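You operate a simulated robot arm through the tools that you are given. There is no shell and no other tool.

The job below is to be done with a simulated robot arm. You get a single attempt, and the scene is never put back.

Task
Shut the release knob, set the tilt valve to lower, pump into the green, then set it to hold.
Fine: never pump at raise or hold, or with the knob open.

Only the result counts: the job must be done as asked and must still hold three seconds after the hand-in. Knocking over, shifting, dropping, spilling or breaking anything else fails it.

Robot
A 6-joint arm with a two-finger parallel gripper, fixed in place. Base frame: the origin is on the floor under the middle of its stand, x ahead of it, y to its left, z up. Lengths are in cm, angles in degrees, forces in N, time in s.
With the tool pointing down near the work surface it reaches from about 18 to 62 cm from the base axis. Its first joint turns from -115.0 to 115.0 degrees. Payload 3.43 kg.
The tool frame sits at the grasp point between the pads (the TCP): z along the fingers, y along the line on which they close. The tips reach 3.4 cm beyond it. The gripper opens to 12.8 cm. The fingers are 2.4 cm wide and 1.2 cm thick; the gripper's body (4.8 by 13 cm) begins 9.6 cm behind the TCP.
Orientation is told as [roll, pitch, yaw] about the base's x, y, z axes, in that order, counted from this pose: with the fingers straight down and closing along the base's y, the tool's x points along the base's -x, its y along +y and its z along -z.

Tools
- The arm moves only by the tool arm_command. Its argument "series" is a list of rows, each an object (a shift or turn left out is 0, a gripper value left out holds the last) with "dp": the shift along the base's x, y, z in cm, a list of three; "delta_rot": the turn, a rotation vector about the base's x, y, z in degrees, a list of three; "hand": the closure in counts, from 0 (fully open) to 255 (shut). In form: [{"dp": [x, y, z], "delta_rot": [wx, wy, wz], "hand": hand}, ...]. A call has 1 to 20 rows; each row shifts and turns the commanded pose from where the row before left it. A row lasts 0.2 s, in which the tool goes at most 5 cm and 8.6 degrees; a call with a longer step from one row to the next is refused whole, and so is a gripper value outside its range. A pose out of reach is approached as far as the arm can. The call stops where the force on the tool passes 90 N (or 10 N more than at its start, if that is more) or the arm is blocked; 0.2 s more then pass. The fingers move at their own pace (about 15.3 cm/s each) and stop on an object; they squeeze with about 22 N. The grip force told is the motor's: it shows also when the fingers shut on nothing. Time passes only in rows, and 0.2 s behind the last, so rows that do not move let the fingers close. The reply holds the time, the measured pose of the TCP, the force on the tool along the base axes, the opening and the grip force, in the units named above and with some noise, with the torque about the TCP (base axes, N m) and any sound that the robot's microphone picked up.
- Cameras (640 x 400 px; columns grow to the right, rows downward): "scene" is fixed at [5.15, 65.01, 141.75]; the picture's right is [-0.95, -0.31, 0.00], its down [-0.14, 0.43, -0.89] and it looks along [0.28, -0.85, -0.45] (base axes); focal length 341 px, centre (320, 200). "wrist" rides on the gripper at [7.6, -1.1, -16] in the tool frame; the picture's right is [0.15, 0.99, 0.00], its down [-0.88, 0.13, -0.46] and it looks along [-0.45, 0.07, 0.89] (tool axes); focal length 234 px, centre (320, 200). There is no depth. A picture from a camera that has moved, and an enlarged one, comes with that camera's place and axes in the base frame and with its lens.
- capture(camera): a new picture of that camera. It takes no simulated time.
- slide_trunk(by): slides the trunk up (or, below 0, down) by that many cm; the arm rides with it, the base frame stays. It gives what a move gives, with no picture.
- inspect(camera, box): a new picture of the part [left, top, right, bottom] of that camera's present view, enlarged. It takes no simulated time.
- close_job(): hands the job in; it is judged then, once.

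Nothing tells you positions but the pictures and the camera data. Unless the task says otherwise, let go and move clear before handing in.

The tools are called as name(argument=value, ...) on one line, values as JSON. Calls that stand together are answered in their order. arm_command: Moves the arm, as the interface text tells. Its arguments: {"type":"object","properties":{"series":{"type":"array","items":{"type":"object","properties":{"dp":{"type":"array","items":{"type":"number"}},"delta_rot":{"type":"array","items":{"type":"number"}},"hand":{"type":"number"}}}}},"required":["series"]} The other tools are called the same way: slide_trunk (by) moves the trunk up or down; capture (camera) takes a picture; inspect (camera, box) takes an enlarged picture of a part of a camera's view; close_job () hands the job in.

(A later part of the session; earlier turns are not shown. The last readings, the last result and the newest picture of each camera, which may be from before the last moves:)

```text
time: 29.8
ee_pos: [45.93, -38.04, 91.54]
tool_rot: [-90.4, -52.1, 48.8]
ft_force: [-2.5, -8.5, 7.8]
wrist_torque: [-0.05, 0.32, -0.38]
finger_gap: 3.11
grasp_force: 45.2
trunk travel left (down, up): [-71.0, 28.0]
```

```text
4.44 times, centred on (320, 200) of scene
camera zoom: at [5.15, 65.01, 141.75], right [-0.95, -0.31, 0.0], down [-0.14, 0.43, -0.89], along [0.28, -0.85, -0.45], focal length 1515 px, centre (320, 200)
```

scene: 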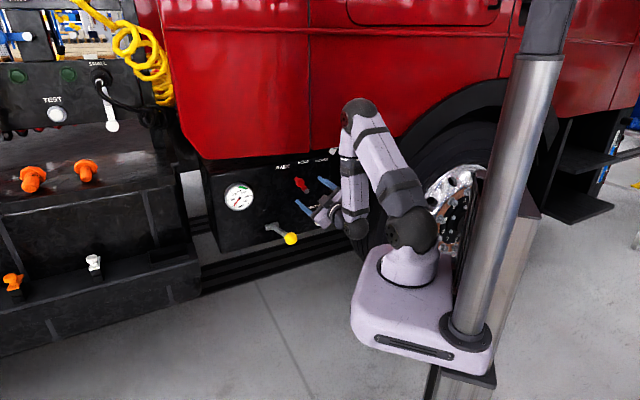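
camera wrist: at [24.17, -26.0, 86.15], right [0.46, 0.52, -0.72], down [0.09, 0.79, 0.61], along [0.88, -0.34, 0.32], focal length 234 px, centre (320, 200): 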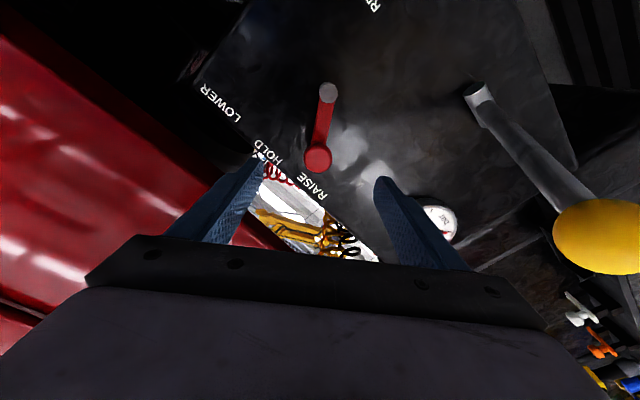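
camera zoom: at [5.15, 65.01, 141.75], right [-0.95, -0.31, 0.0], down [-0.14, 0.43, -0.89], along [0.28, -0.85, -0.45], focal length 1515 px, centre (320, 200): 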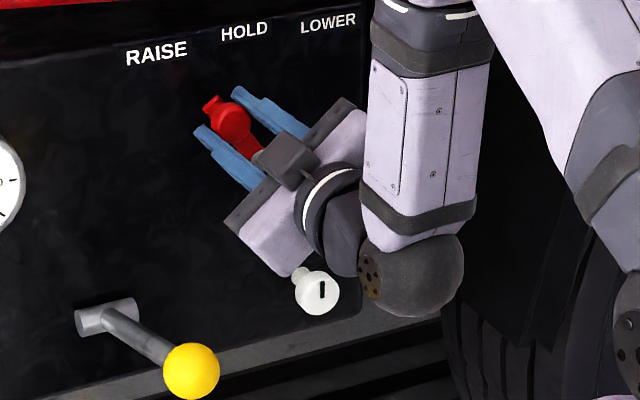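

The lever knob is gripped, with a gap of 3.1 cm. I'll swing the lever clockwise about its pivot, first up to the HOLD angle, with the tool turning along with it.

arm_command(series=[{"dp": [-0.48, -0.55, 0.5], "delta_rot": [4.494, -3.976, 0]}, {"dp": [-0.401, -0.453, 0.308], "delta_rot": [4.494, -3.976, 0]}, {"dp": [-0.419, -0.474, 0.244], "delta_rot": [4.494, -3.976, 0]}, {"dp": [-0.434, -0.491, 0.175], "delta_rot": [4.494, -3.976, 0]}, {"dp": [-0.444, -0.502, 0.106], "delta_rot": [4.494, -3.976, 0]}, {"dp": [-0.449, -0.507, 0.036], "delta_rot": [4.494, -3.976, 0]}, {}])

inspect(camera="wrist", box=[220, 100, 440, 260])

inspect(camera="scene", box=[270, 155, 370, 245])

```text
time: 31.4
ee_pos: [43.28, -40.81, 92.82]
tool_rot: [-88.9, -88.1, 47.2]
ft_force: [-10.4, 16.7, -5.1]
wrist_torque: [-0.06, -0.24, 0.18]
finger_gap: 3.11
grasp_force: 45.3
trunk travel left (down, up): [-71.0, 28.0]
```

```text
2.50 times, centred on (330, 180) of wrist
camera zoom: at [30.4, -31.24, 85.18], right [0.65, 0.74, -0.18], down [-0.23, 0.42, 0.88], along [0.72, -0.53, 0.45], focal length 585 px, centre (295, 250)
```

zoom: 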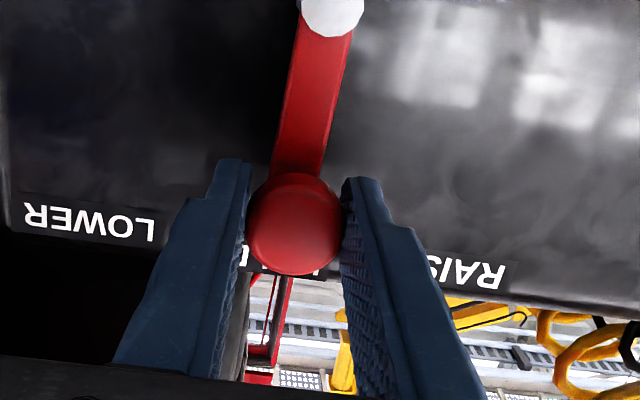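

```text
4.44 times, centred on (320, 200) of scene
camera zoom: at [5.15, 65.01, 141.75], right [-0.95, -0.31, 0.0], down [-0.14, 0.43, -0.89], along [0.28, -0.85, -0.45], focal length 1515 px, centre (320, 200)
```

zoom: 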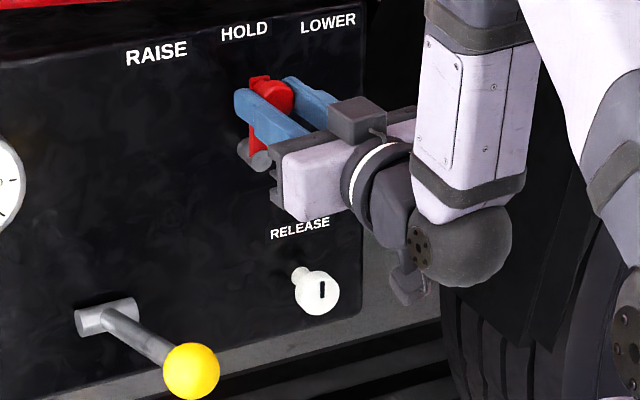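

The lever is upright at HOLD now, with a small inward push that I will relieve. I'll continue the swing towards LOWER.

arm_command(series=[{"dp": [-0.617, -0.36, -0.036], "delta_rot": [4.494, -3.976, 0]}, {"dp": [-0.462, -0.485, -0.106], "delta_rot": [4.494, -3.976, 0]}, {"dp": [-0.452, -0.474, -0.175], "delta_rot": [4.494, -3.976, 0]}, {"dp": [-0.437, -0.458, -0.244], "delta_rot": [4.494, -3.976, 0]}, {"dp": [-0.417, -0.438, -0.308], "delta_rot": [4.494, -3.976, 0]}, {"dp": [-0.393, -0.412, -0.369], "delta_rot": [4.494, -3.976, 0]}, {}])

inspect(camera="wrist", box=[220, 100, 440, 260])

inspect(camera="scene", box=[270, 155, 370, 245])

```text
time: 33.0
ee_pos: [40.78, -43.33, 91.67]
tool_rot: [90.2, -56.0, -131.6]
ft_force: [0.6, 17.2, -4.5]
wrist_torque: [0.43, 0.68, 0.8]
finger_gap: 3.09
grasp_force: 45.2
trunk travel left (down, up): [-71.0, 28.0]
```

```text
2.50 times, centred on (330, 180) of wrist
camera zoom: at [31.01, -30.35, 84.69], right [0.6, 0.68, 0.43], down [-0.6, 0.01, 0.8], along [0.54, -0.74, 0.41], focal length 585 px, centre (295, 250)
```

zoom: 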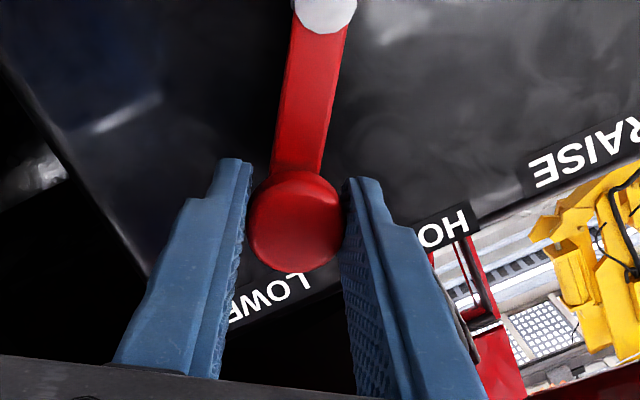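

```text
4.44 times, centred on (320, 200) of scene
camera zoom: at [5.15, 65.01, 141.75], right [-0.95, -0.31, 0.0], down [-0.14, 0.43, -0.89], along [0.28, -0.85, -0.45], focal length 1515 px, centre (320, 200)
```

zoom: 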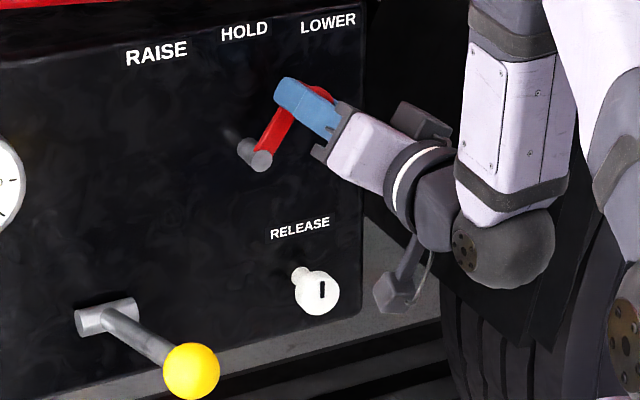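

The lever is about 35° past vertical, pointing at LOWER. I'll push a few more degrees to find the stop.

arm_command(series=[{"dp": [-0.26, -0.13, -0.2], "delta_rot": [2.247, -1.988, 0]}, {"dp": [-0.182, -0.191, -0.22], "delta_rot": [2.247, -1.988, 0]}, {}])

inspect(camera="wrist", box=[220, 100, 440, 260])

```text
time: 33.8
ee_pos: [40.67, -43.45, 91.87]
tool_rot: [91.1, -50.3, -131.8]
ft_force: [18.5, 18.5, 17.0]
wrist_torque: [-0.34, -0.19, 0.33]
finger_gap: 3.1
grasp_force: 45.1
trunk travel left (down, up): [-71.0, 28.0]
```

```text
2.50 times, centred on (330, 180) of wrist
camera zoom: at [31.31, -30.07, 84.92], right [0.55, 0.65, 0.52], down [-0.65, -0.04, 0.75], along [0.51, -0.76, 0.4], focal length 585 px, centre (295, 250)
```

zoom: 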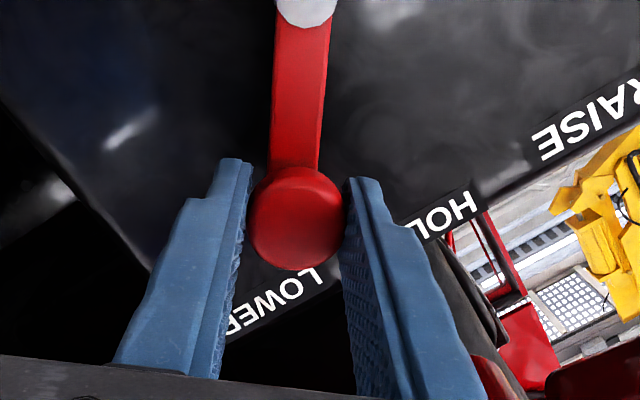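

There is a firm stop of about 30 N, so the lever is fully at LOWER. I'll unload the push, open the gripper and retreat straight out.

arm_command(series=[{"dp": [0.2, 0.25, 0.25]}, {}, {"hand": 120}, {"hand": 110}, {"hand": 110}, {"hand": 110}])

inspect(camera="wrist", box=[220, 100, 440, 260])

```text
time: 35.2
ee_pos: [40.41, -43.65, 91.5]
tool_rot: [89.9, -49.9, -131.7]
ft_force: [-0.3, -1.1, -0.5]
wrist_torque: [0.03, 0.0, 0.01]
finger_gap: 7.31
grasp_force: 0.1
trunk travel left (down, up): [-71.0, 28.0]
```

```text
2.50 times, centred on (330, 180) of wrist
camera zoom: at [31.15, -30.08, 84.83], right [0.57, 0.64, 0.52], down [-0.65, -0.05, 0.76], along [0.51, -0.77, 0.39], focal length 585 px, centre (295, 250)
```

zoom: 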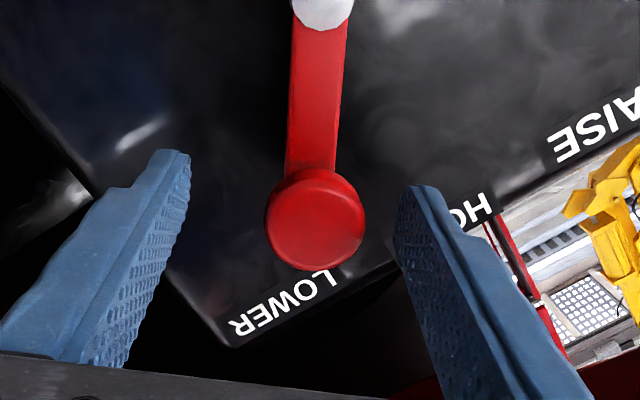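

The valve lever points at LOWER and is free of the fingers. I'll retreat, bring the tool back to a downward tilt and move above the pump ball without touching it.

arm_command(series=[{"dp": [-2.25, 1.99, 0]}, {"dp": [-2.25, 1.99, 0]}, {"dp": [-2.25, 1.99, 0]}, {"dp": [0, 0, 1], "delta_rot": [-5.99, 5.3, 0]}, {"dp": [0, 0, 1], "delta_rot": [-5.99, 5.3, 0]}, {"delta_rot": [-5.99, 5.3, 0]}, {"delta_rot": [-5.99, 5.3, 0]}, {"delta_rot": [-5.99, 5.3, 0], "hand": 60}, {}])

inspect(camera="scene", box=[200, 140, 360, 260])

```text
time: 37.2
ee_pos: [33.72, -37.64, 93.53]
tool_rot: [-159.3, -89.9, 117.8]
ft_force: [0.2, 0.2, 0.0]
wrist_torque: [0.0, -0.02, 0.0]
finger_gap: 9.77
grasp_force: 0.0
trunk travel left (down, up): [-71.0, 28.0]
```

```text
3.33 times, centred on (280, 200) of scene
camera zoom: at [5.15, 65.01, 141.75], right [-0.95, -0.31, 0.0], down [-0.14, 0.43, -0.89], along [0.28, -0.85, -0.45], focal length 1136 px, centre (453, 200)
```

zoom: 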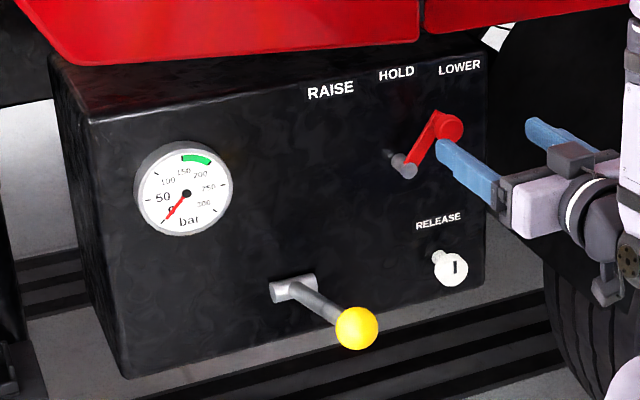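

The scene view confirms the valve at LOWER, the release knob shut and the gauge at 0. Now I move up and over to a point above the pump ball.

arm_command(series=[{"dp": [1.34, 2.45, 0.5], "delta_rot": [5.21, 5.89, 0]}, {"dp": [1.34, 2.45, 0.5], "delta_rot": [5.21, 5.89, 0]}, {"dp": [1.34, 2.45, 0], "delta_rot": [5.21, 5.89, 0]}, {"dp": [1.34, 2.45, 0], "delta_rot": [5.21, 5.89, 0]}, {"dp": [1.34, 2.45, 0], "delta_rot": [5.21, 5.89, 0]}, {"dp": [1.34, 2.45, 0], "delta_rot": [5.21, 5.89, 0]}, {"dp": [1.34, 2.45, 0], "delta_rot": [5.21, 5.89, 0]}, {}])

capture(camera="wrist")

capture(camera="scene")

inspect(camera="scene", box=[215, 170, 265, 215])

```text
time: 39.0
ee_pos: [42.81, -26.81, 94.13]
tool_rot: [-2.9, -41.9, -41.7]
ft_force: [0.4, -0.6, 0.6]
wrist_torque: [-0.03, -0.02, 0.01]
finger_gap: 9.77
grasp_force: 0.0
out of reach, approached as far as the arm can: row 1, 2, 6, 7
trunk travel left (down, up): [-71.0, 28.0]
```

```text
taken
camera wrist: at [30.38, -16.17, 100.88], right [0.6, 0.79, -0.14], down [0.37, -0.12, 0.92], along [0.71, -0.6, -0.36], focal length 234 px, centre (320, 200)
```

wrist: 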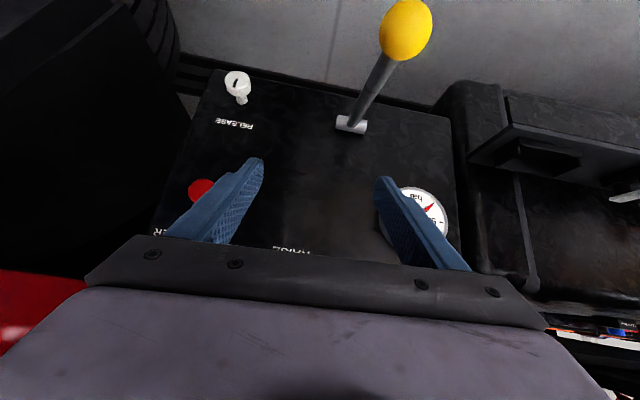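

```text
taken
```

scene: 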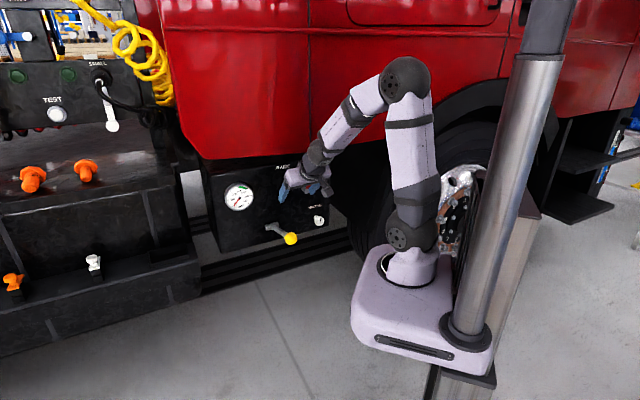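

```text
8.89 times, centred on (240, 192) of scene
camera zoom: at [5.15, 65.01, 141.75], right [-0.95, -0.31, 0.0], down [-0.14, 0.43, -0.89], along [0.28, -0.85, -0.45], focal length 3029 px, centre (1031, 267)
```

zoom: 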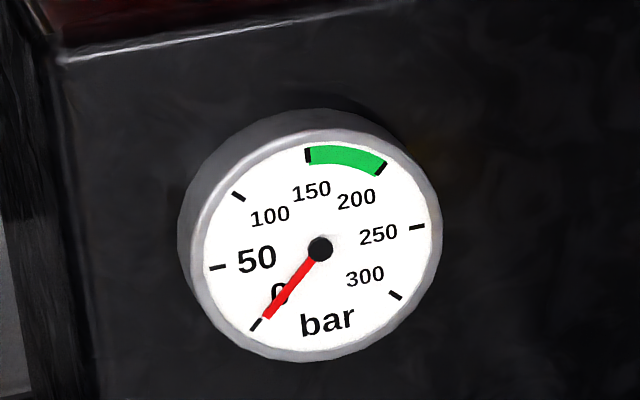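

The gauge's green band runs from 150 to 200 bar and the needle is at 0. Some rows were out of reach because the arm is folded too tightly. I'll raise the tool, make it steeper and straighten its small roll error, then lower the trunk for more room.

arm_command(series=[{"dp": [0, 0, 3.5], "delta_rot": [4.85, 5.45, 0]}, {"dp": [0, 0, 3.5], "delta_rot": [4.85, 5.45, 0]}, {"dp": [0, 0, 3.5], "delta_rot": [4.85, 5.45, 0]}, {"delta_rot": [2.04, -1.81, -0.31]}, {}])

```text
time: 40.2
ee_pos: [43.09, -25.76, 102.63]
tool_rot: [-6.9, -23.6, -41.9]
ft_force: [0.1, 0.3, -0.7]
wrist_torque: [0.0, -0.01, -0.03]
finger_gap: 9.77
grasp_force: 0.2
out of reach, approached as far as the arm can: row 1, 3, 4
trunk travel left (down, up): [-71.0, 28.0]
```

Some rows are still limited, so I'll check the arm's shape before choosing a way round.

capture(camera="scene")

capture(camera="wrist")

```text
taken
```

scene: 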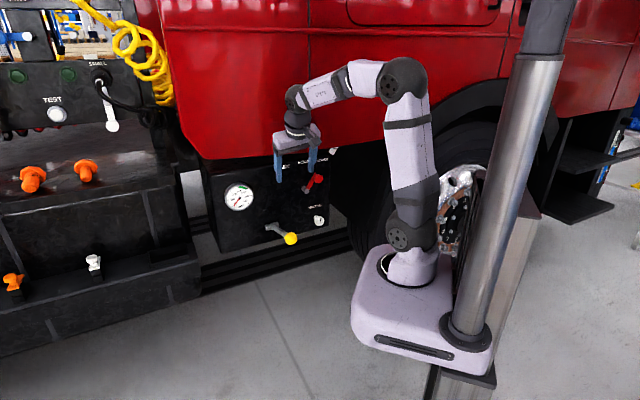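

```text
taken
camera wrist: at [33.67, -16.23, 114.14], right [0.59, 0.79, -0.17], down [0.59, -0.28, 0.75], along [0.55, -0.55, -0.64], focal length 234 px, centre (320, 200)
```

wrist: 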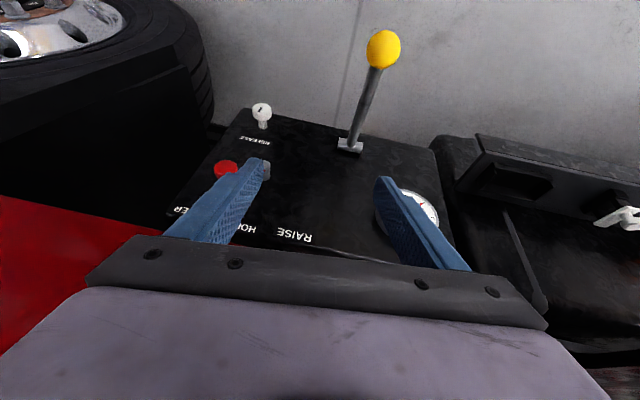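

The arm looks reasonable but is bent close to the column. I'll lower the trunk a little, which still leaves the fingers above the handle, and then try to correct the pose.

slide_trunk(by=-8)

arm_command(series=[{"dp": [0, 1.5, 4]}, {"dp": [0, 1.5, 4]}, {"delta_rot": [1.7, -1.5, 0.5]}, {"delta_rot": [1.7, -1.5, 0.5]}, {"delta_rot": [1.7, -1.5, 0.5]}, {}])

```text
time: 41.4
ee_pos: [43.08, -25.7, 94.53]
tool_rot: [-6.9, -23.7, -41.9]
ft_force: [0.0, 0.3, -0.3]
wrist_torque: [-0.02, 0.01, 0.0]
finger_gap: 9.79
grasp_force: 0.1
trunk travel left (down, up): [-63.0, 36.0]
```

```text
time: 42.8
ee_pos: [43.0, -22.69, 102.49]
tool_rot: [-7.5, -23.9, -41.8]
ft_force: [-0.4, 0.2, -0.1]
wrist_torque: [0.03, -0.01, 0.01]
finger_gap: 9.79
grasp_force: 0.1
out of reach, approached as far as the arm can: row 4
trunk travel left (down, up): [-63.0, 36.0]
```

The tool carries a small roll error that it will not give up here, so the wrist is probably near a joint limit. The ball can be gripped at a slightly different yaw, so I'll turn the tool towards the arm's own plane and then correct the roll.

arm_command(series=[{"delta_rot": [0, 0, 4]}, {"delta_rot": [0, 0, 4]}, {"delta_rot": [0, 0, 4]}, {"delta_rot": [2.5, -1.4, 1.2]}, {"delta_rot": [2.5, -1.4, 1.2]}, {}])

```text
time: 44.2
ee_pos: [44.25, -19.08, 101.05]
tool_rot: [-7.5, -25.0, -34.2]
ft_force: [-0.5, -0.3, 0.3]
wrist_torque: [-0.01, -0.02, -0.01]
finger_gap: 9.78
grasp_force: 0.1
out of reach, approached as far as the arm can: row 1, 2, 3, 4, 5
trunk travel left (down, up): [-63.0, 36.0]
```

The wrist still refuses this correction, so I'll look closely at its configuration.

inspect(camera="scene", box=[230, 30, 470, 260])

capture(camera="wrist")

```text
1.74 times, centred on (350, 145) of scene
camera zoom: at [5.15, 65.01, 141.75], right [-0.95, -0.31, 0.0], down [-0.14, 0.43, -0.89], along [0.28, -0.85, -0.45], focal length 593 px, centre (268, 296)
```

zoom: 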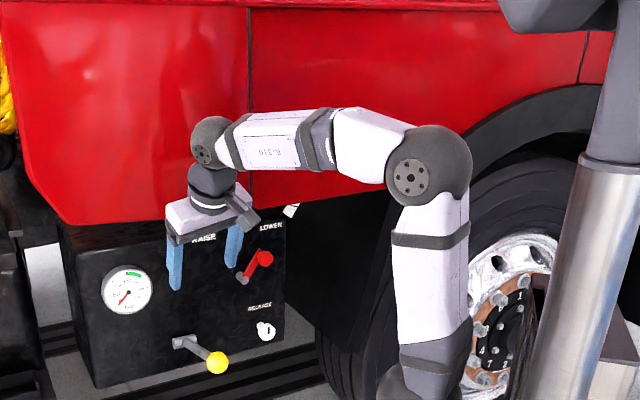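

```text
taken
camera wrist: at [33.53, -10.66, 112.16], right [0.49, 0.85, -0.18], down [0.61, -0.19, 0.77], along [0.62, -0.48, -0.62], focal length 234 px, centre (320, 200)
```

wrist: 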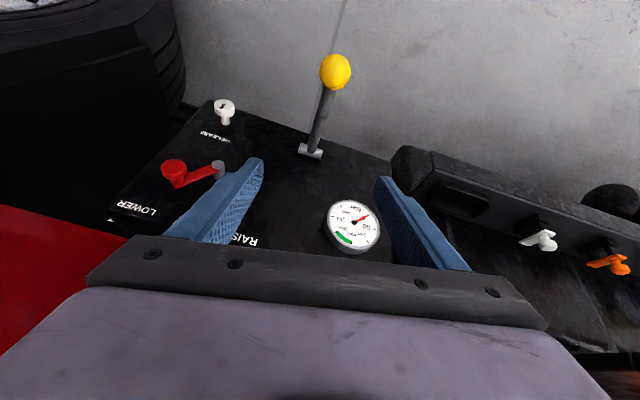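

I'll probe which directions are free from here with small test turns, well above the handle.

arm_command(series=[{"delta_rot": [0, 0, -4]}, {"delta_rot": [0, 0, -4]}, {}])

arm_command(series=[{"delta_rot": [-1.6, 1.4, -0.9]}, {"delta_rot": [-1.6, 1.4, -0.9]}, {}])

arm_command(series=[{"dp": [0, 0, 2]}, {}])

```text
time: 45.0
ee_pos: [44.27, -19.11, 101.07]
tool_rot: [-7.6, -25.0, -42.3]
ft_force: [0.2, 1.9, -0.4]
wrist_torque: [-0.02, -0.03, -0.01]
finger_gap: 9.78
grasp_force: 0.1
trunk travel left (down, up): [-63.0, 36.0]
```

```text
time: 45.8
ee_pos: [44.22, -19.14, 101.01]
tool_rot: [-12.3, -25.1, -42.1]
ft_force: [-1.1, 0.3, 0.2]
wrist_torque: [-0.01, -0.01, -0.02]
finger_gap: 9.78
grasp_force: 0.1
trunk travel left (down, up): [-63.0, 36.0]
```

```text
time: 46.4
ee_pos: [44.31, -19.07, 102.93]
tool_rot: [-12.1, -25.0, -41.9]
ft_force: [-0.8, -0.5, -0.2]
wrist_torque: [0.03, -0.02, -0.03]
finger_gap: 9.81
grasp_force: 0.0
trunk travel left (down, up): [-63.0, 36.0]
```

Only the positive yaw and roll directions are blocked. The present posture, with a harmless 10° tilt, works. I can keep this arm shape above the ball and let the trunk carry it down, so I'll first centre over the ball and go part of the way.

arm_command(series=[{"dp": [-0.62, -0.72, 0], "hand": 30}, {"dp": [-0.62, -0.72, 0]}, {}])

slide_trunk(by=-12)

capture(camera="wrist")

capture(camera="scene")

```text
time: 47.2
ee_pos: [43.02, -20.54, 102.93]
tool_rot: [-12.3, -25.1, -42.1]
ft_force: [-0.2, -0.6, -0.4]
wrist_torque: [-0.01, 0.05, -0.01]
finger_gap: 11.28
grasp_force: 0.0
trunk travel left (down, up): [-63.0, 36.0]
```

```text
time: 48.7
ee_pos: [42.96, -20.51, 90.99]
tool_rot: [-12.2, -25.1, -42.0]
ft_force: [0.4, 0.1, -0.3]
wrist_torque: [-0.01, -0.02, -0.05]
finger_gap: 11.29
grasp_force: 0.0
trunk travel left (down, up): [-51.0, 48.0]
```

```text
taken
camera wrist: at [34.43, -9.77, 102.01], right [0.61, 0.75, -0.25], down [0.61, -0.25, 0.75], along [0.5, -0.62, -0.61], focal length 234 px, centre (320, 200)
```

wrist: 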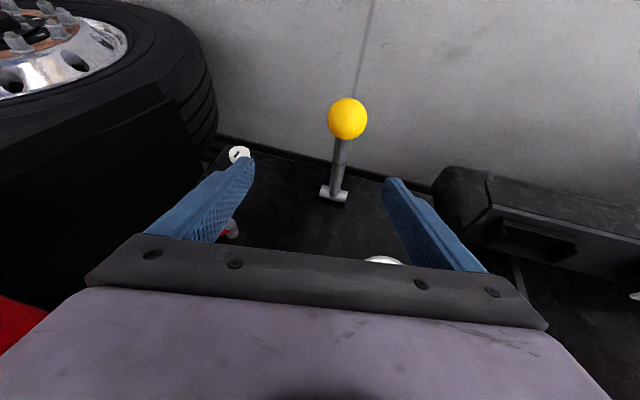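

```text
taken
```

scene: 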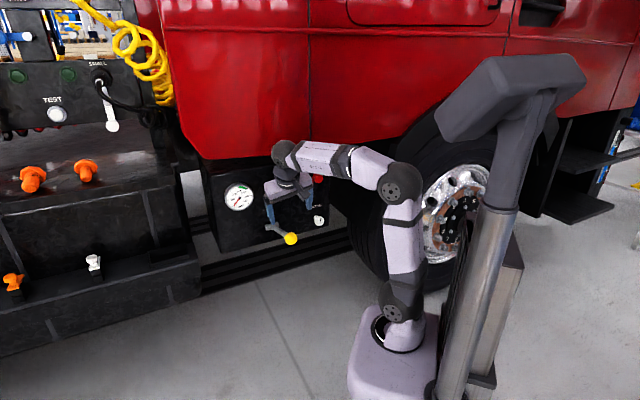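

The ball is directly below the open fingers at [43.1, -20.6, 80.2]. I'll lower the trunk another 10.8 cm so that the fingers straddle the ball at the pad centre.

slide_trunk(by=-10.8)

capture(camera="wrist")

inspect(camera="scene", box=[200, 140, 360, 260])

```text
time: 50.1
ee_pos: [42.89, -20.52, 80.23]
tool_rot: [-12.2, -25.1, -42.0]
ft_force: [0.8, 0.6, 0.3]
wrist_torque: [-0.01, -0.02, 0.0]
finger_gap: 11.27
grasp_force: 0.0
trunk travel left (down, up): [-40.2, 58.8]
```

```text
taken
camera wrist: at [34.44, -9.77, 91.21], right [0.61, 0.75, -0.25], down [0.61, -0.25, 0.75], along [0.5, -0.62, -0.61], focal length 234 px, centre (320, 200)
```

wrist: 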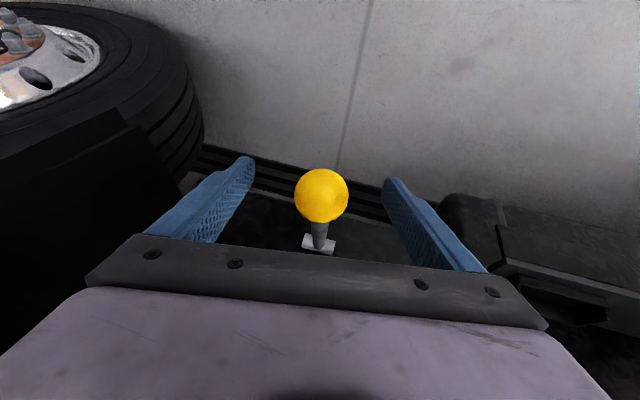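

```text
3.33 times, centred on (280, 200) of scene
camera zoom: at [5.15, 65.01, 141.75], right [-0.95, -0.31, 0.0], down [-0.14, 0.43, -0.89], along [0.28, -0.85, -0.45], focal length 1136 px, centre (453, 200)
```

zoom: 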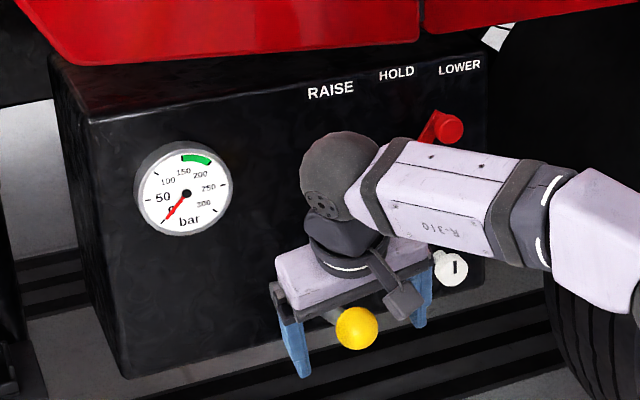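

The ball is centred at TCP depth, the valve reads LOWER and the release knob is shut. I'll close on the ball.

arm_command(series=[{"hand": 120}, {"hand": 180}, {"hand": 255}, {"hand": 255}, {"hand": 255}])

capture(camera="wrist")

inspect(camera="scene", box=[215, 170, 265, 215])

```text
time: 51.3
ee_pos: [43.17, -20.44, 80.04]
tool_rot: [-12.2, -25.1, -42.0]
ft_force: [6.0, 6.4, -1.4]
wrist_torque: [0.09, 0.0, 0.22]
finger_gap: 4.09
grasp_force: 44.7
trunk travel left (down, up): [-40.2, 58.8]
```

```text
taken
camera wrist: at [34.52, -9.7, 91.18], right [0.61, 0.75, -0.25], down [0.61, -0.25, 0.75], along [0.5, -0.62, -0.61], focal length 234 px, centre (320, 200)
```

wrist: 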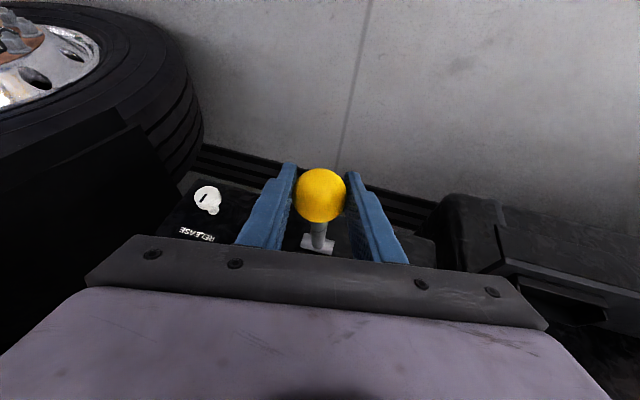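

```text
8.89 times, centred on (240, 192) of scene
camera zoom: at [5.15, 65.01, 141.75], right [-0.95, -0.31, 0.0], down [-0.14, 0.43, -0.89], along [0.28, -0.85, -0.45], focal length 3029 px, centre (1031, 267)
```

zoom: 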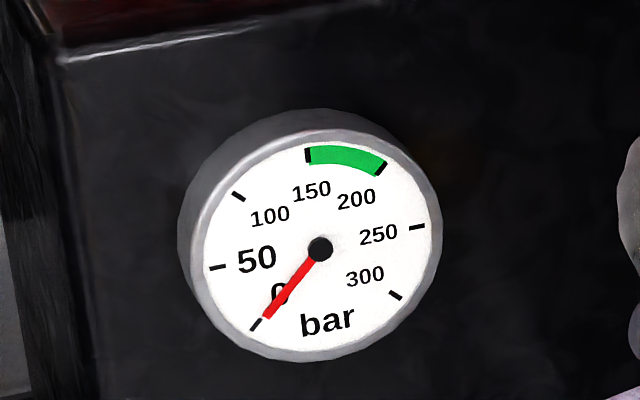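

The ball is gripped, with a gap of 4.1 cm. I'll start a gentle down stroke along the handle's arc, watching the force and the gauge.

arm_command(series=[{"dp": [-0.269, 0.268, -1.411]}, {"dp": [-0.193, 0.192, -1.403]}, {"dp": [-0.123, 0.123, -1.415]}, {}])

inspect(camera="scene", box=[200, 140, 360, 260])

inspect(camera="scene", box=[215, 170, 265, 215])

```text
time: 52.3
ee_pos: [42.44, -19.8, 76.09]
tool_rot: [-12.3, -25.2, -42.0]
ft_force: [5.6, 2.5, 9.5]
wrist_torque: [-0.95, -0.75, 0.38]
finger_gap: 4.09
grasp_force: 44.5
trunk travel left (down, up): [-40.2, 58.8]
```

```text
3.33 times, centred on (280, 200) of scene
camera zoom: at [5.15, 65.01, 141.75], right [-0.95, -0.31, 0.0], down [-0.14, 0.43, -0.89], along [0.28, -0.85, -0.45], focal length 1136 px, centre (453, 200)
```

zoom: 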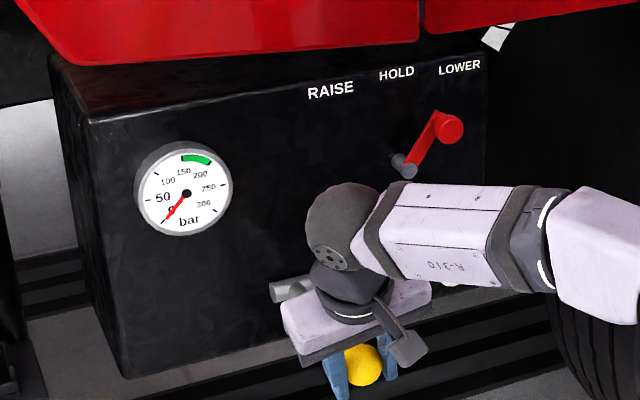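

```text
8.89 times, centred on (240, 192) of scene
camera zoom: at [5.15, 65.01, 141.75], right [-0.95, -0.31, 0.0], down [-0.14, 0.43, -0.89], along [0.28, -0.85, -0.45], focal length 3029 px, centre (1031, 267)
```

zoom: 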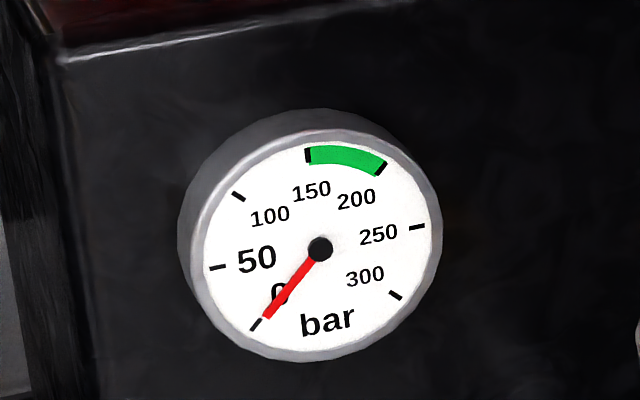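

The handle follows and the gauge still reads 0. I'll continue the stroke downwards to find its end.

arm_command(series=[{"dp": [-0.052, 0.052, -1.425]}, {"dp": [0.017, -0.017, -1.427]}, {"dp": [0.088, -0.088, -1.423]}, {"dp": [0.158, -0.157, -1.409]}, {}])

inspect(camera="scene", box=[200, 140, 360, 260])

inspect(camera="scene", box=[215, 170, 265, 215])

```text
time: 53.5
ee_pos: [42.48, -20.18, 70.37]
tool_rot: [-12.3, -25.1, -42.1]
ft_force: [-0.9, 7.0, 10.7]
wrist_torque: [-0.81, -0.5, 0.28]
finger_gap: 4.09
grasp_force: 44.8
trunk travel left (down, up): [-40.2, 58.8]
```

```text
3.33 times, centred on (280, 200) of scene
camera zoom: at [5.15, 65.01, 141.75], right [-0.95, -0.31, 0.0], down [-0.14, 0.43, -0.89], along [0.28, -0.85, -0.45], focal length 1136 px, centre (453, 200)
```

zoom: 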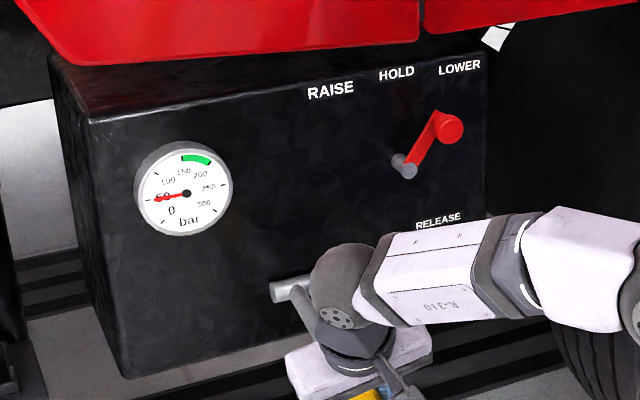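

```text
8.89 times, centred on (240, 192) of scene
camera zoom: at [5.15, 65.01, 141.75], right [-0.95, -0.31, 0.0], down [-0.14, 0.43, -0.89], along [0.28, -0.85, -0.45], focal length 3029 px, centre (1031, 267)
```

zoom: 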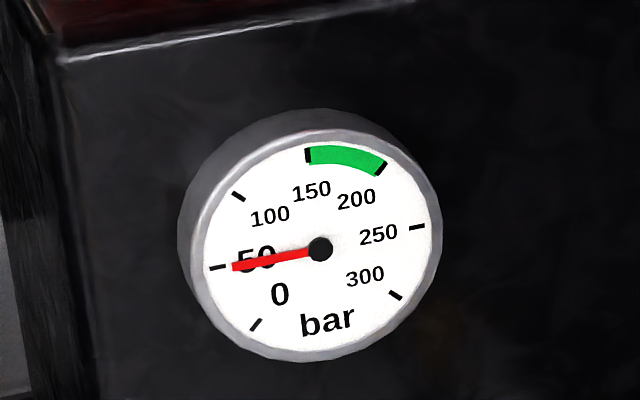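

The gauge has risen to about 48 bar. I'll bring the handle up along the same arc and read the gauge again to learn how it responds.

arm_command(series=[{"dp": [-0.158, 0.157, 1.409]}, {"dp": [-0.088, 0.088, 1.423]}, {"dp": [-0.017, 0.017, 1.427]}, {"dp": [0.052, -0.052, 1.425]}, {"dp": [0.123, -0.123, 1.415]}, {"dp": [0.193, -0.192, 1.403]}, {"dp": [0.269, -0.268, 1.411]}, {}])

inspect(camera="scene", box=[215, 170, 265, 215])

capture(camera="wrist")

```text
time: 55.3
ee_pos: [42.89, -20.53, 79.69]
tool_rot: [-12.4, -24.3, -42.0]
ft_force: [-1.5, 6.0, -29.1]
wrist_torque: [0.02, 0.26, 0.09]
finger_gap: 4.13
grasp_force: 45.0
trunk travel left (down, up): [-40.2, 58.8]
```

```text
8.89 times, centred on (240, 192) of scene
camera zoom: at [5.15, 65.01, 141.75], right [-0.95, -0.31, 0.0], down [-0.14, 0.43, -0.89], along [0.28, -0.85, -0.45], focal length 3029 px, centre (1031, 267)
```

zoom: 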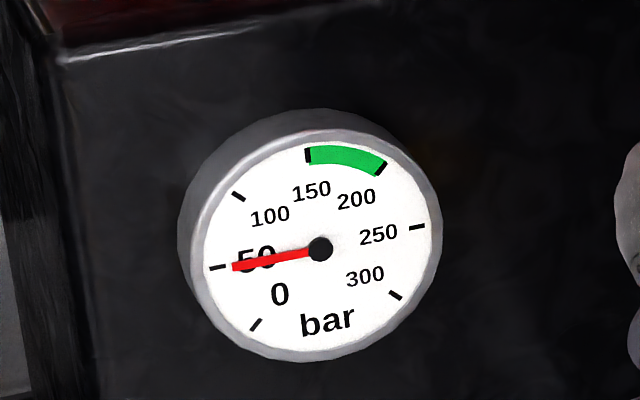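

```text
taken
camera wrist: at [34.56, -9.76, 90.88], right [0.61, 0.75, -0.25], down [0.62, -0.25, 0.74], along [0.49, -0.61, -0.62], focal length 234 px, centre (320, 200)
```

wrist: 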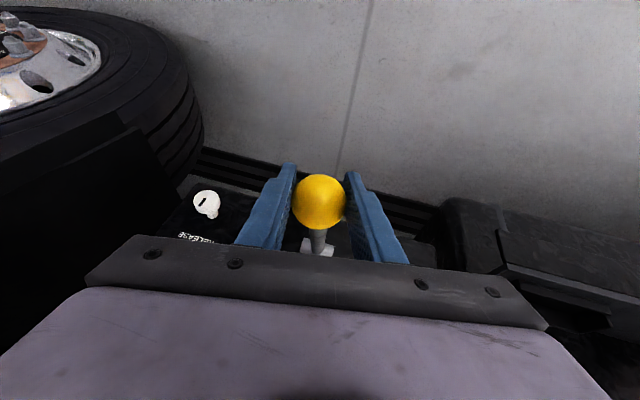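

The start position is the handle's top stop, and the gauge holds at about 48 bar. I'll make the second down stroke in two parts, reading the gauge in between.

arm_command(series=[{"dp": [-0.269, 0.268, -1.411]}, {"dp": [-0.193, 0.192, -1.403]}, {"dp": [-0.123, 0.123, -1.415]}, {"dp": [-0.052, 0.052, -1.425]}, {"dp": [0.017, -0.017, -1.427]}, {}])

inspect(camera="scene", box=[215, 170, 265, 215])

arm_command(series=[{"dp": [0.088, -0.088, -1.423]}, {"dp": [0.158, -0.157, -1.409]}, {}])

inspect(camera="scene", box=[215, 170, 265, 215])

```text
time: 56.7
ee_pos: [42.38, -19.89, 73.1]
tool_rot: [-12.3, -25.1, -42.0]
ft_force: [-4.2, -0.5, 11.5]
wrist_torque: [-0.99, -0.71, 0.39]
finger_gap: 4.1
grasp_force: 44.8
trunk travel left (down, up): [-40.2, 58.8]
```

```text
8.89 times, centred on (240, 192) of scene
camera zoom: at [5.15, 65.01, 141.75], right [-0.95, -0.31, 0.0], down [-0.14, 0.43, -0.89], along [0.28, -0.85, -0.45], focal length 3029 px, centre (1031, 267)
```

zoom: 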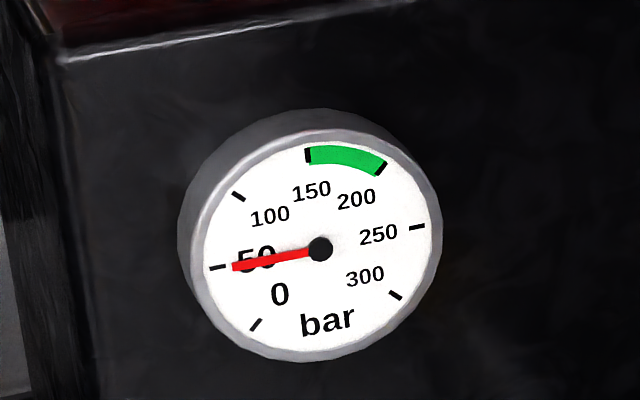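

```text
time: 57.5
ee_pos: [42.6, -20.24, 70.28]
tool_rot: [-12.2, -25.0, -42.1]
ft_force: [-9.8, -1.2, 9.9]
wrist_torque: [-0.93, -0.56, 0.22]
finger_gap: 4.07
grasp_force: 44.4
trunk travel left (down, up): [-40.2, 58.8]
```

```text
8.89 times, centred on (240, 192) of scene
camera zoom: at [5.15, 65.01, 141.75], right [-0.95, -0.31, 0.0], down [-0.14, 0.43, -0.89], along [0.28, -0.85, -0.45], focal length 3029 px, centre (1031, 267)
```

zoom: 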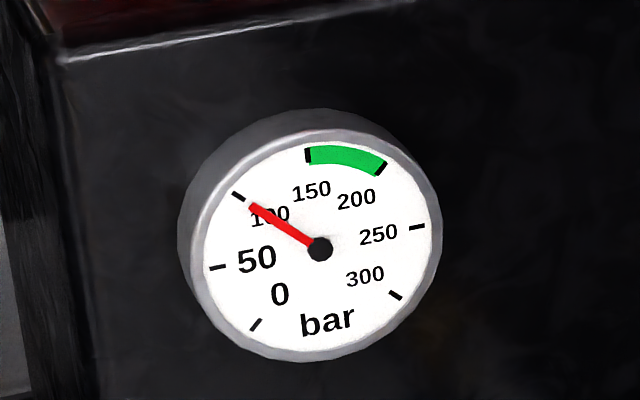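

The gauge steps up once per full stroke and now reads about 97 bar. I'll do the third full stroke the same way.

arm_command(series=[{"dp": [-0.158, 0.157, 1.409]}, {"dp": [-0.088, 0.088, 1.423]}, {"dp": [-0.017, 0.017, 1.427]}, {"dp": [0.052, -0.052, 1.425]}, {"dp": [0.123, -0.123, 1.415]}, {"dp": [0.193, -0.192, 1.403]}, {"dp": [0.269, -0.268, 1.3]}, {}])

arm_command(series=[{"dp": [-0.269, 0.268, -1.3]}, {"dp": [-0.193, 0.192, -1.403]}, {"dp": [-0.123, 0.123, -1.415]}, {"dp": [-0.052, 0.052, -1.425]}, {"dp": [0.017, -0.017, -1.427]}, {"dp": [0.088, -0.088, -1.423]}, {"dp": [0.158, -0.157, -1.409]}, {}])

inspect(camera="scene", box=[215, 170, 265, 215])

inspect(camera="scene", box=[200, 140, 360, 260])

```text
time: 59.3
ee_pos: [42.94, -20.47, 79.54]
tool_rot: [-12.5, -24.2, -42.0]
ft_force: [-4.6, 1.3, -33.1]
wrist_torque: [0.05, 0.36, 0.02]
finger_gap: 4.14
grasp_force: 45.5
trunk travel left (down, up): [-40.2, 58.8]
```

```text
time: 61.1
ee_pos: [42.4, -20.14, 70.4]
tool_rot: [-12.2, -25.2, -42.1]
ft_force: [-7.4, -0.2, 9.7]
wrist_torque: [-0.84, -0.59, 0.2]
finger_gap: 4.09
grasp_force: 45.2
trunk travel left (down, up): [-40.2, 58.8]
```

```text
8.89 times, centred on (240, 192) of scene
camera zoom: at [5.15, 65.01, 141.75], right [-0.95, -0.31, 0.0], down [-0.14, 0.43, -0.89], along [0.28, -0.85, -0.45], focal length 3029 px, centre (1031, 267)
```

zoom: 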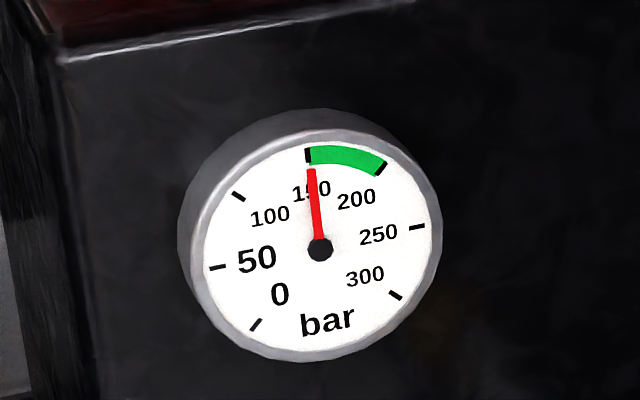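

```text
3.33 times, centred on (280, 200) of scene
camera zoom: at [5.15, 65.01, 141.75], right [-0.95, -0.31, 0.0], down [-0.14, 0.43, -0.89], along [0.28, -0.85, -0.45], focal length 1136 px, centre (453, 200)
```

zoom: 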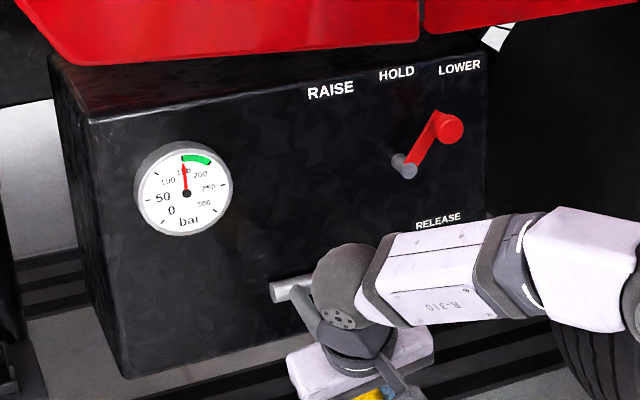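

The needle is right around the 150 mark, so I need a more precise reading before deciding on another stroke.

inspect(camera="scene", box=[220, 184, 260, 209])

inspect(camera="scene", box=[230, 183, 252, 197])

```text
16.00 times, centred on (240, 196) of scene
camera zoom: at [5.15, 65.01, 141.75], right [-0.95, -0.31, 0.0], down [-0.14, 0.43, -0.89], along [0.28, -0.85, -0.45], focal length 5453 px, centre (1600, 256)
```

zoom: 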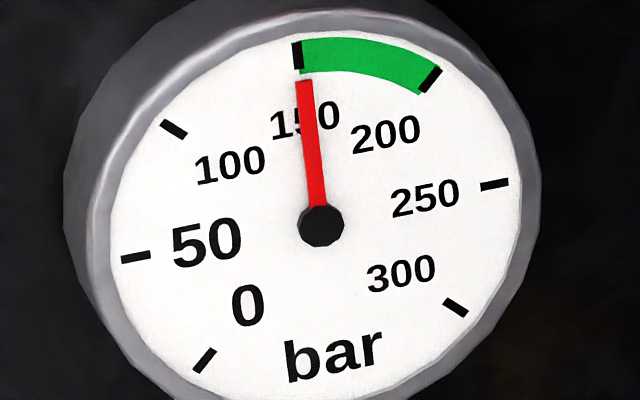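

```text
16.00 times, centred on (241, 190) of scene
camera zoom: at [5.15, 65.01, 141.75], right [-0.95, -0.31, 0.0], down [-0.14, 0.43, -0.89], along [0.28, -0.85, -0.45], focal length 5453 px, centre (1584, 360)
```

zoom: 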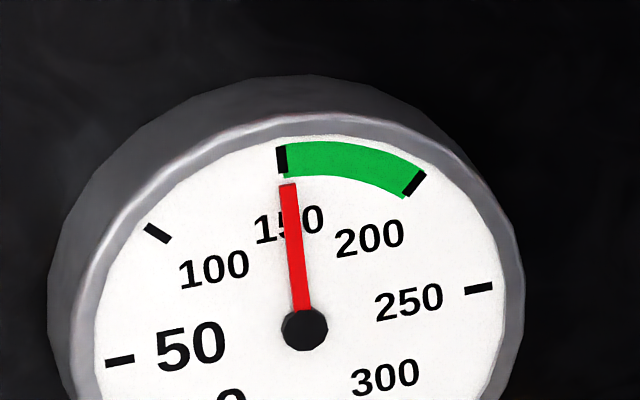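

At high zoom the needle reads about 149.5, just short of or on the edge of green, and each full stroke adds about 50. Another full stroke could land right at 200. I'll try a shorter stroke, up about half way and back down, and read the gauge in stages.

arm_command(series=[{"dp": [-0.158, 0.157, 1.409]}, {"dp": [-0.088, 0.088, 1.423]}, {"dp": [-0.017, 0.017, 1.427]}, {"dp": [0.052, -0.052, 1.425]}, {}])

inspect(camera="scene", box=[220, 184, 260, 209])

arm_command(series=[{"dp": [-0.052, 0.052, -1.425]}, {"dp": [0.017, -0.017, -1.427]}, {"dp": [0.088, -0.088, -1.423]}, {}])

inspect(camera="scene", box=[220, 184, 260, 209])

```text
time: 62.3
ee_pos: [42.31, -20.13, 75.95]
tool_rot: [-12.3, -25.0, -42.0]
ft_force: [-0.5, -14.9, -4.1]
wrist_torque: [0.8, 0.99, -0.24]
finger_gap: 4.11
grasp_force: 44.7
trunk travel left (down, up): [-40.2, 58.8]
```

```text
16.00 times, centred on (240, 196) of scene
camera zoom: at [5.15, 65.01, 141.75], right [-0.95, -0.31, 0.0], down [-0.14, 0.43, -0.89], along [0.28, -0.85, -0.45], focal length 5453 px, centre (1600, 256)
```

zoom: 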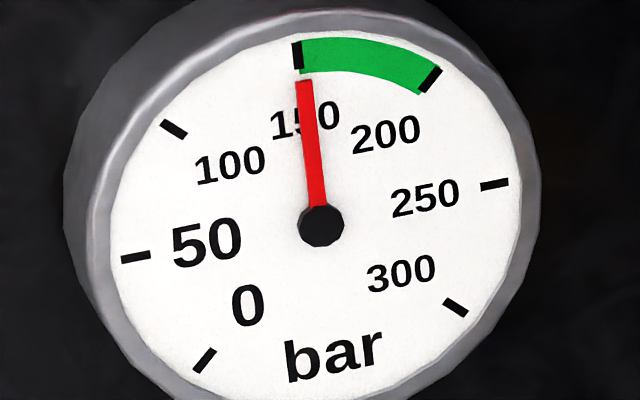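

```text
time: 63.3
ee_pos: [42.23, -20.03, 71.71]
tool_rot: [-12.3, -25.1, -42.0]
ft_force: [-15.4, -9.3, 11.7]
wrist_torque: [-0.86, -0.87, 0.35]
finger_gap: 4.08
grasp_force: 44.7
trunk travel left (down, up): [-40.2, 58.8]
```

```text
16.00 times, centred on (240, 196) of scene
camera zoom: at [5.15, 65.01, 141.75], right [-0.95, -0.31, 0.0], down [-0.14, 0.43, -0.89], along [0.28, -0.85, -0.45], focal length 5453 px, centre (1600, 256)
```

zoom: 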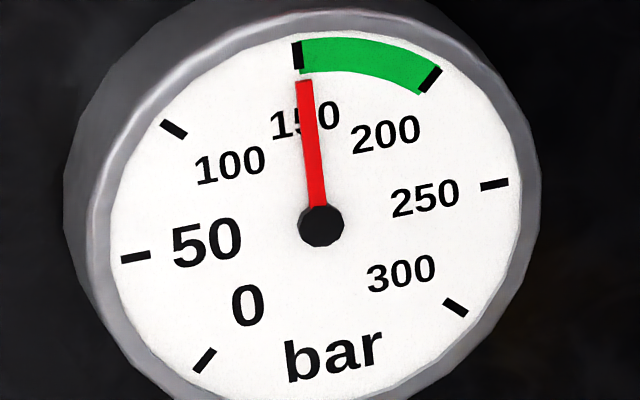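

No change yet, as before at this depth. I'll finish the short stroke to the same bottom point and read again.

arm_command(series=[{"dp": [0.158, -0.157, -1.409]}, {}])

inspect(camera="scene", box=[220, 184, 260, 209])

```text
time: 63.9
ee_pos: [42.39, -20.14, 70.36]
tool_rot: [-12.2, -25.0, -42.1]
ft_force: [-18.2, -7.0, 9.0]
wrist_torque: [-0.73, -0.66, 0.21]
finger_gap: 4.08
grasp_force: 44.6
trunk travel left (down, up): [-40.2, 58.8]
```

```text
16.00 times, centred on (240, 196) of scene
camera zoom: at [5.15, 65.01, 141.75], right [-0.95, -0.31, 0.0], down [-0.14, 0.43, -0.89], along [0.28, -0.85, -0.45], focal length 5453 px, centre (1600, 256)
```

zoom: 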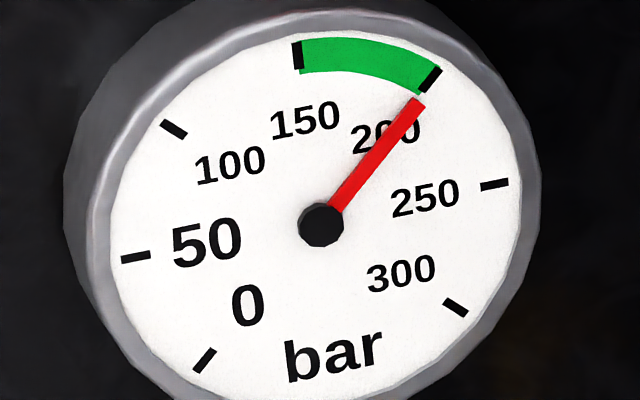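

It jumped again by about 50, so the needle is now near the 200 end of the green band. I'll take a very close look to measure it.

inspect(camera="scene", box=[236, 184, 252, 194])

inspect(camera="scene", box=[232, 185, 256, 200])

inspect(camera="scene", box=[226, 185, 256, 205])

```text
16.00 times, centred on (244, 189) of scene
camera zoom: at [5.15, 65.01, 141.75], right [-0.95, -0.31, 0.0], down [-0.14, 0.43, -0.89], along [0.28, -0.85, -0.45], focal length 5453 px, centre (1536, 376)
```

zoom: 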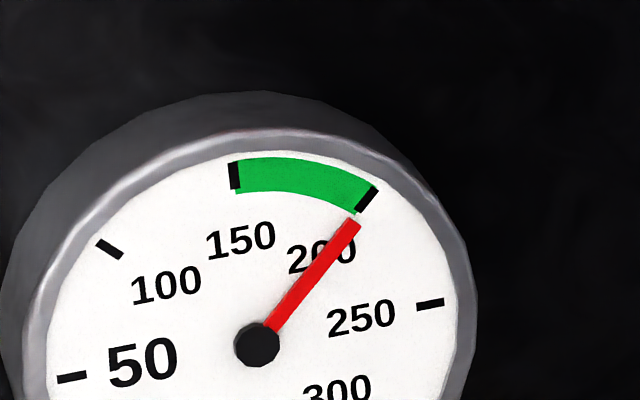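

```text
16.00 times, centred on (244, 192) of scene
camera zoom: at [5.15, 65.01, 141.75], right [-0.95, -0.31, 0.0], down [-0.14, 0.43, -0.89], along [0.28, -0.85, -0.45], focal length 5453 px, centre (1536, 320)
```

zoom: 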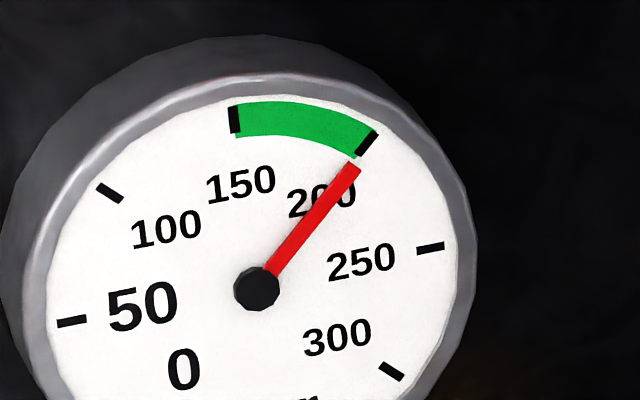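

```text
16.00 times, centred on (241, 195) of scene
camera zoom: at [5.15, 65.01, 141.75], right [-0.95, -0.31, 0.0], down [-0.14, 0.43, -0.89], along [0.28, -0.85, -0.45], focal length 5453 px, centre (1584, 280)
```

zoom: 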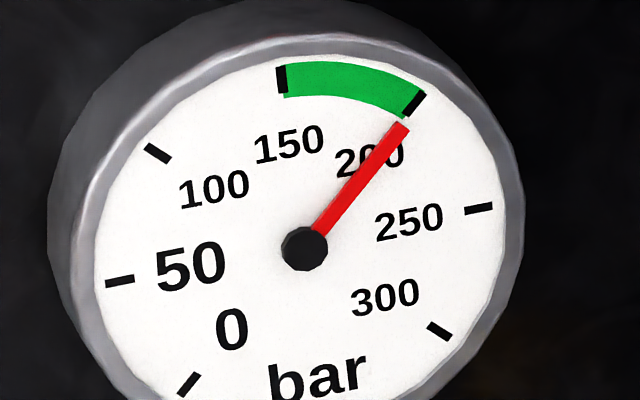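

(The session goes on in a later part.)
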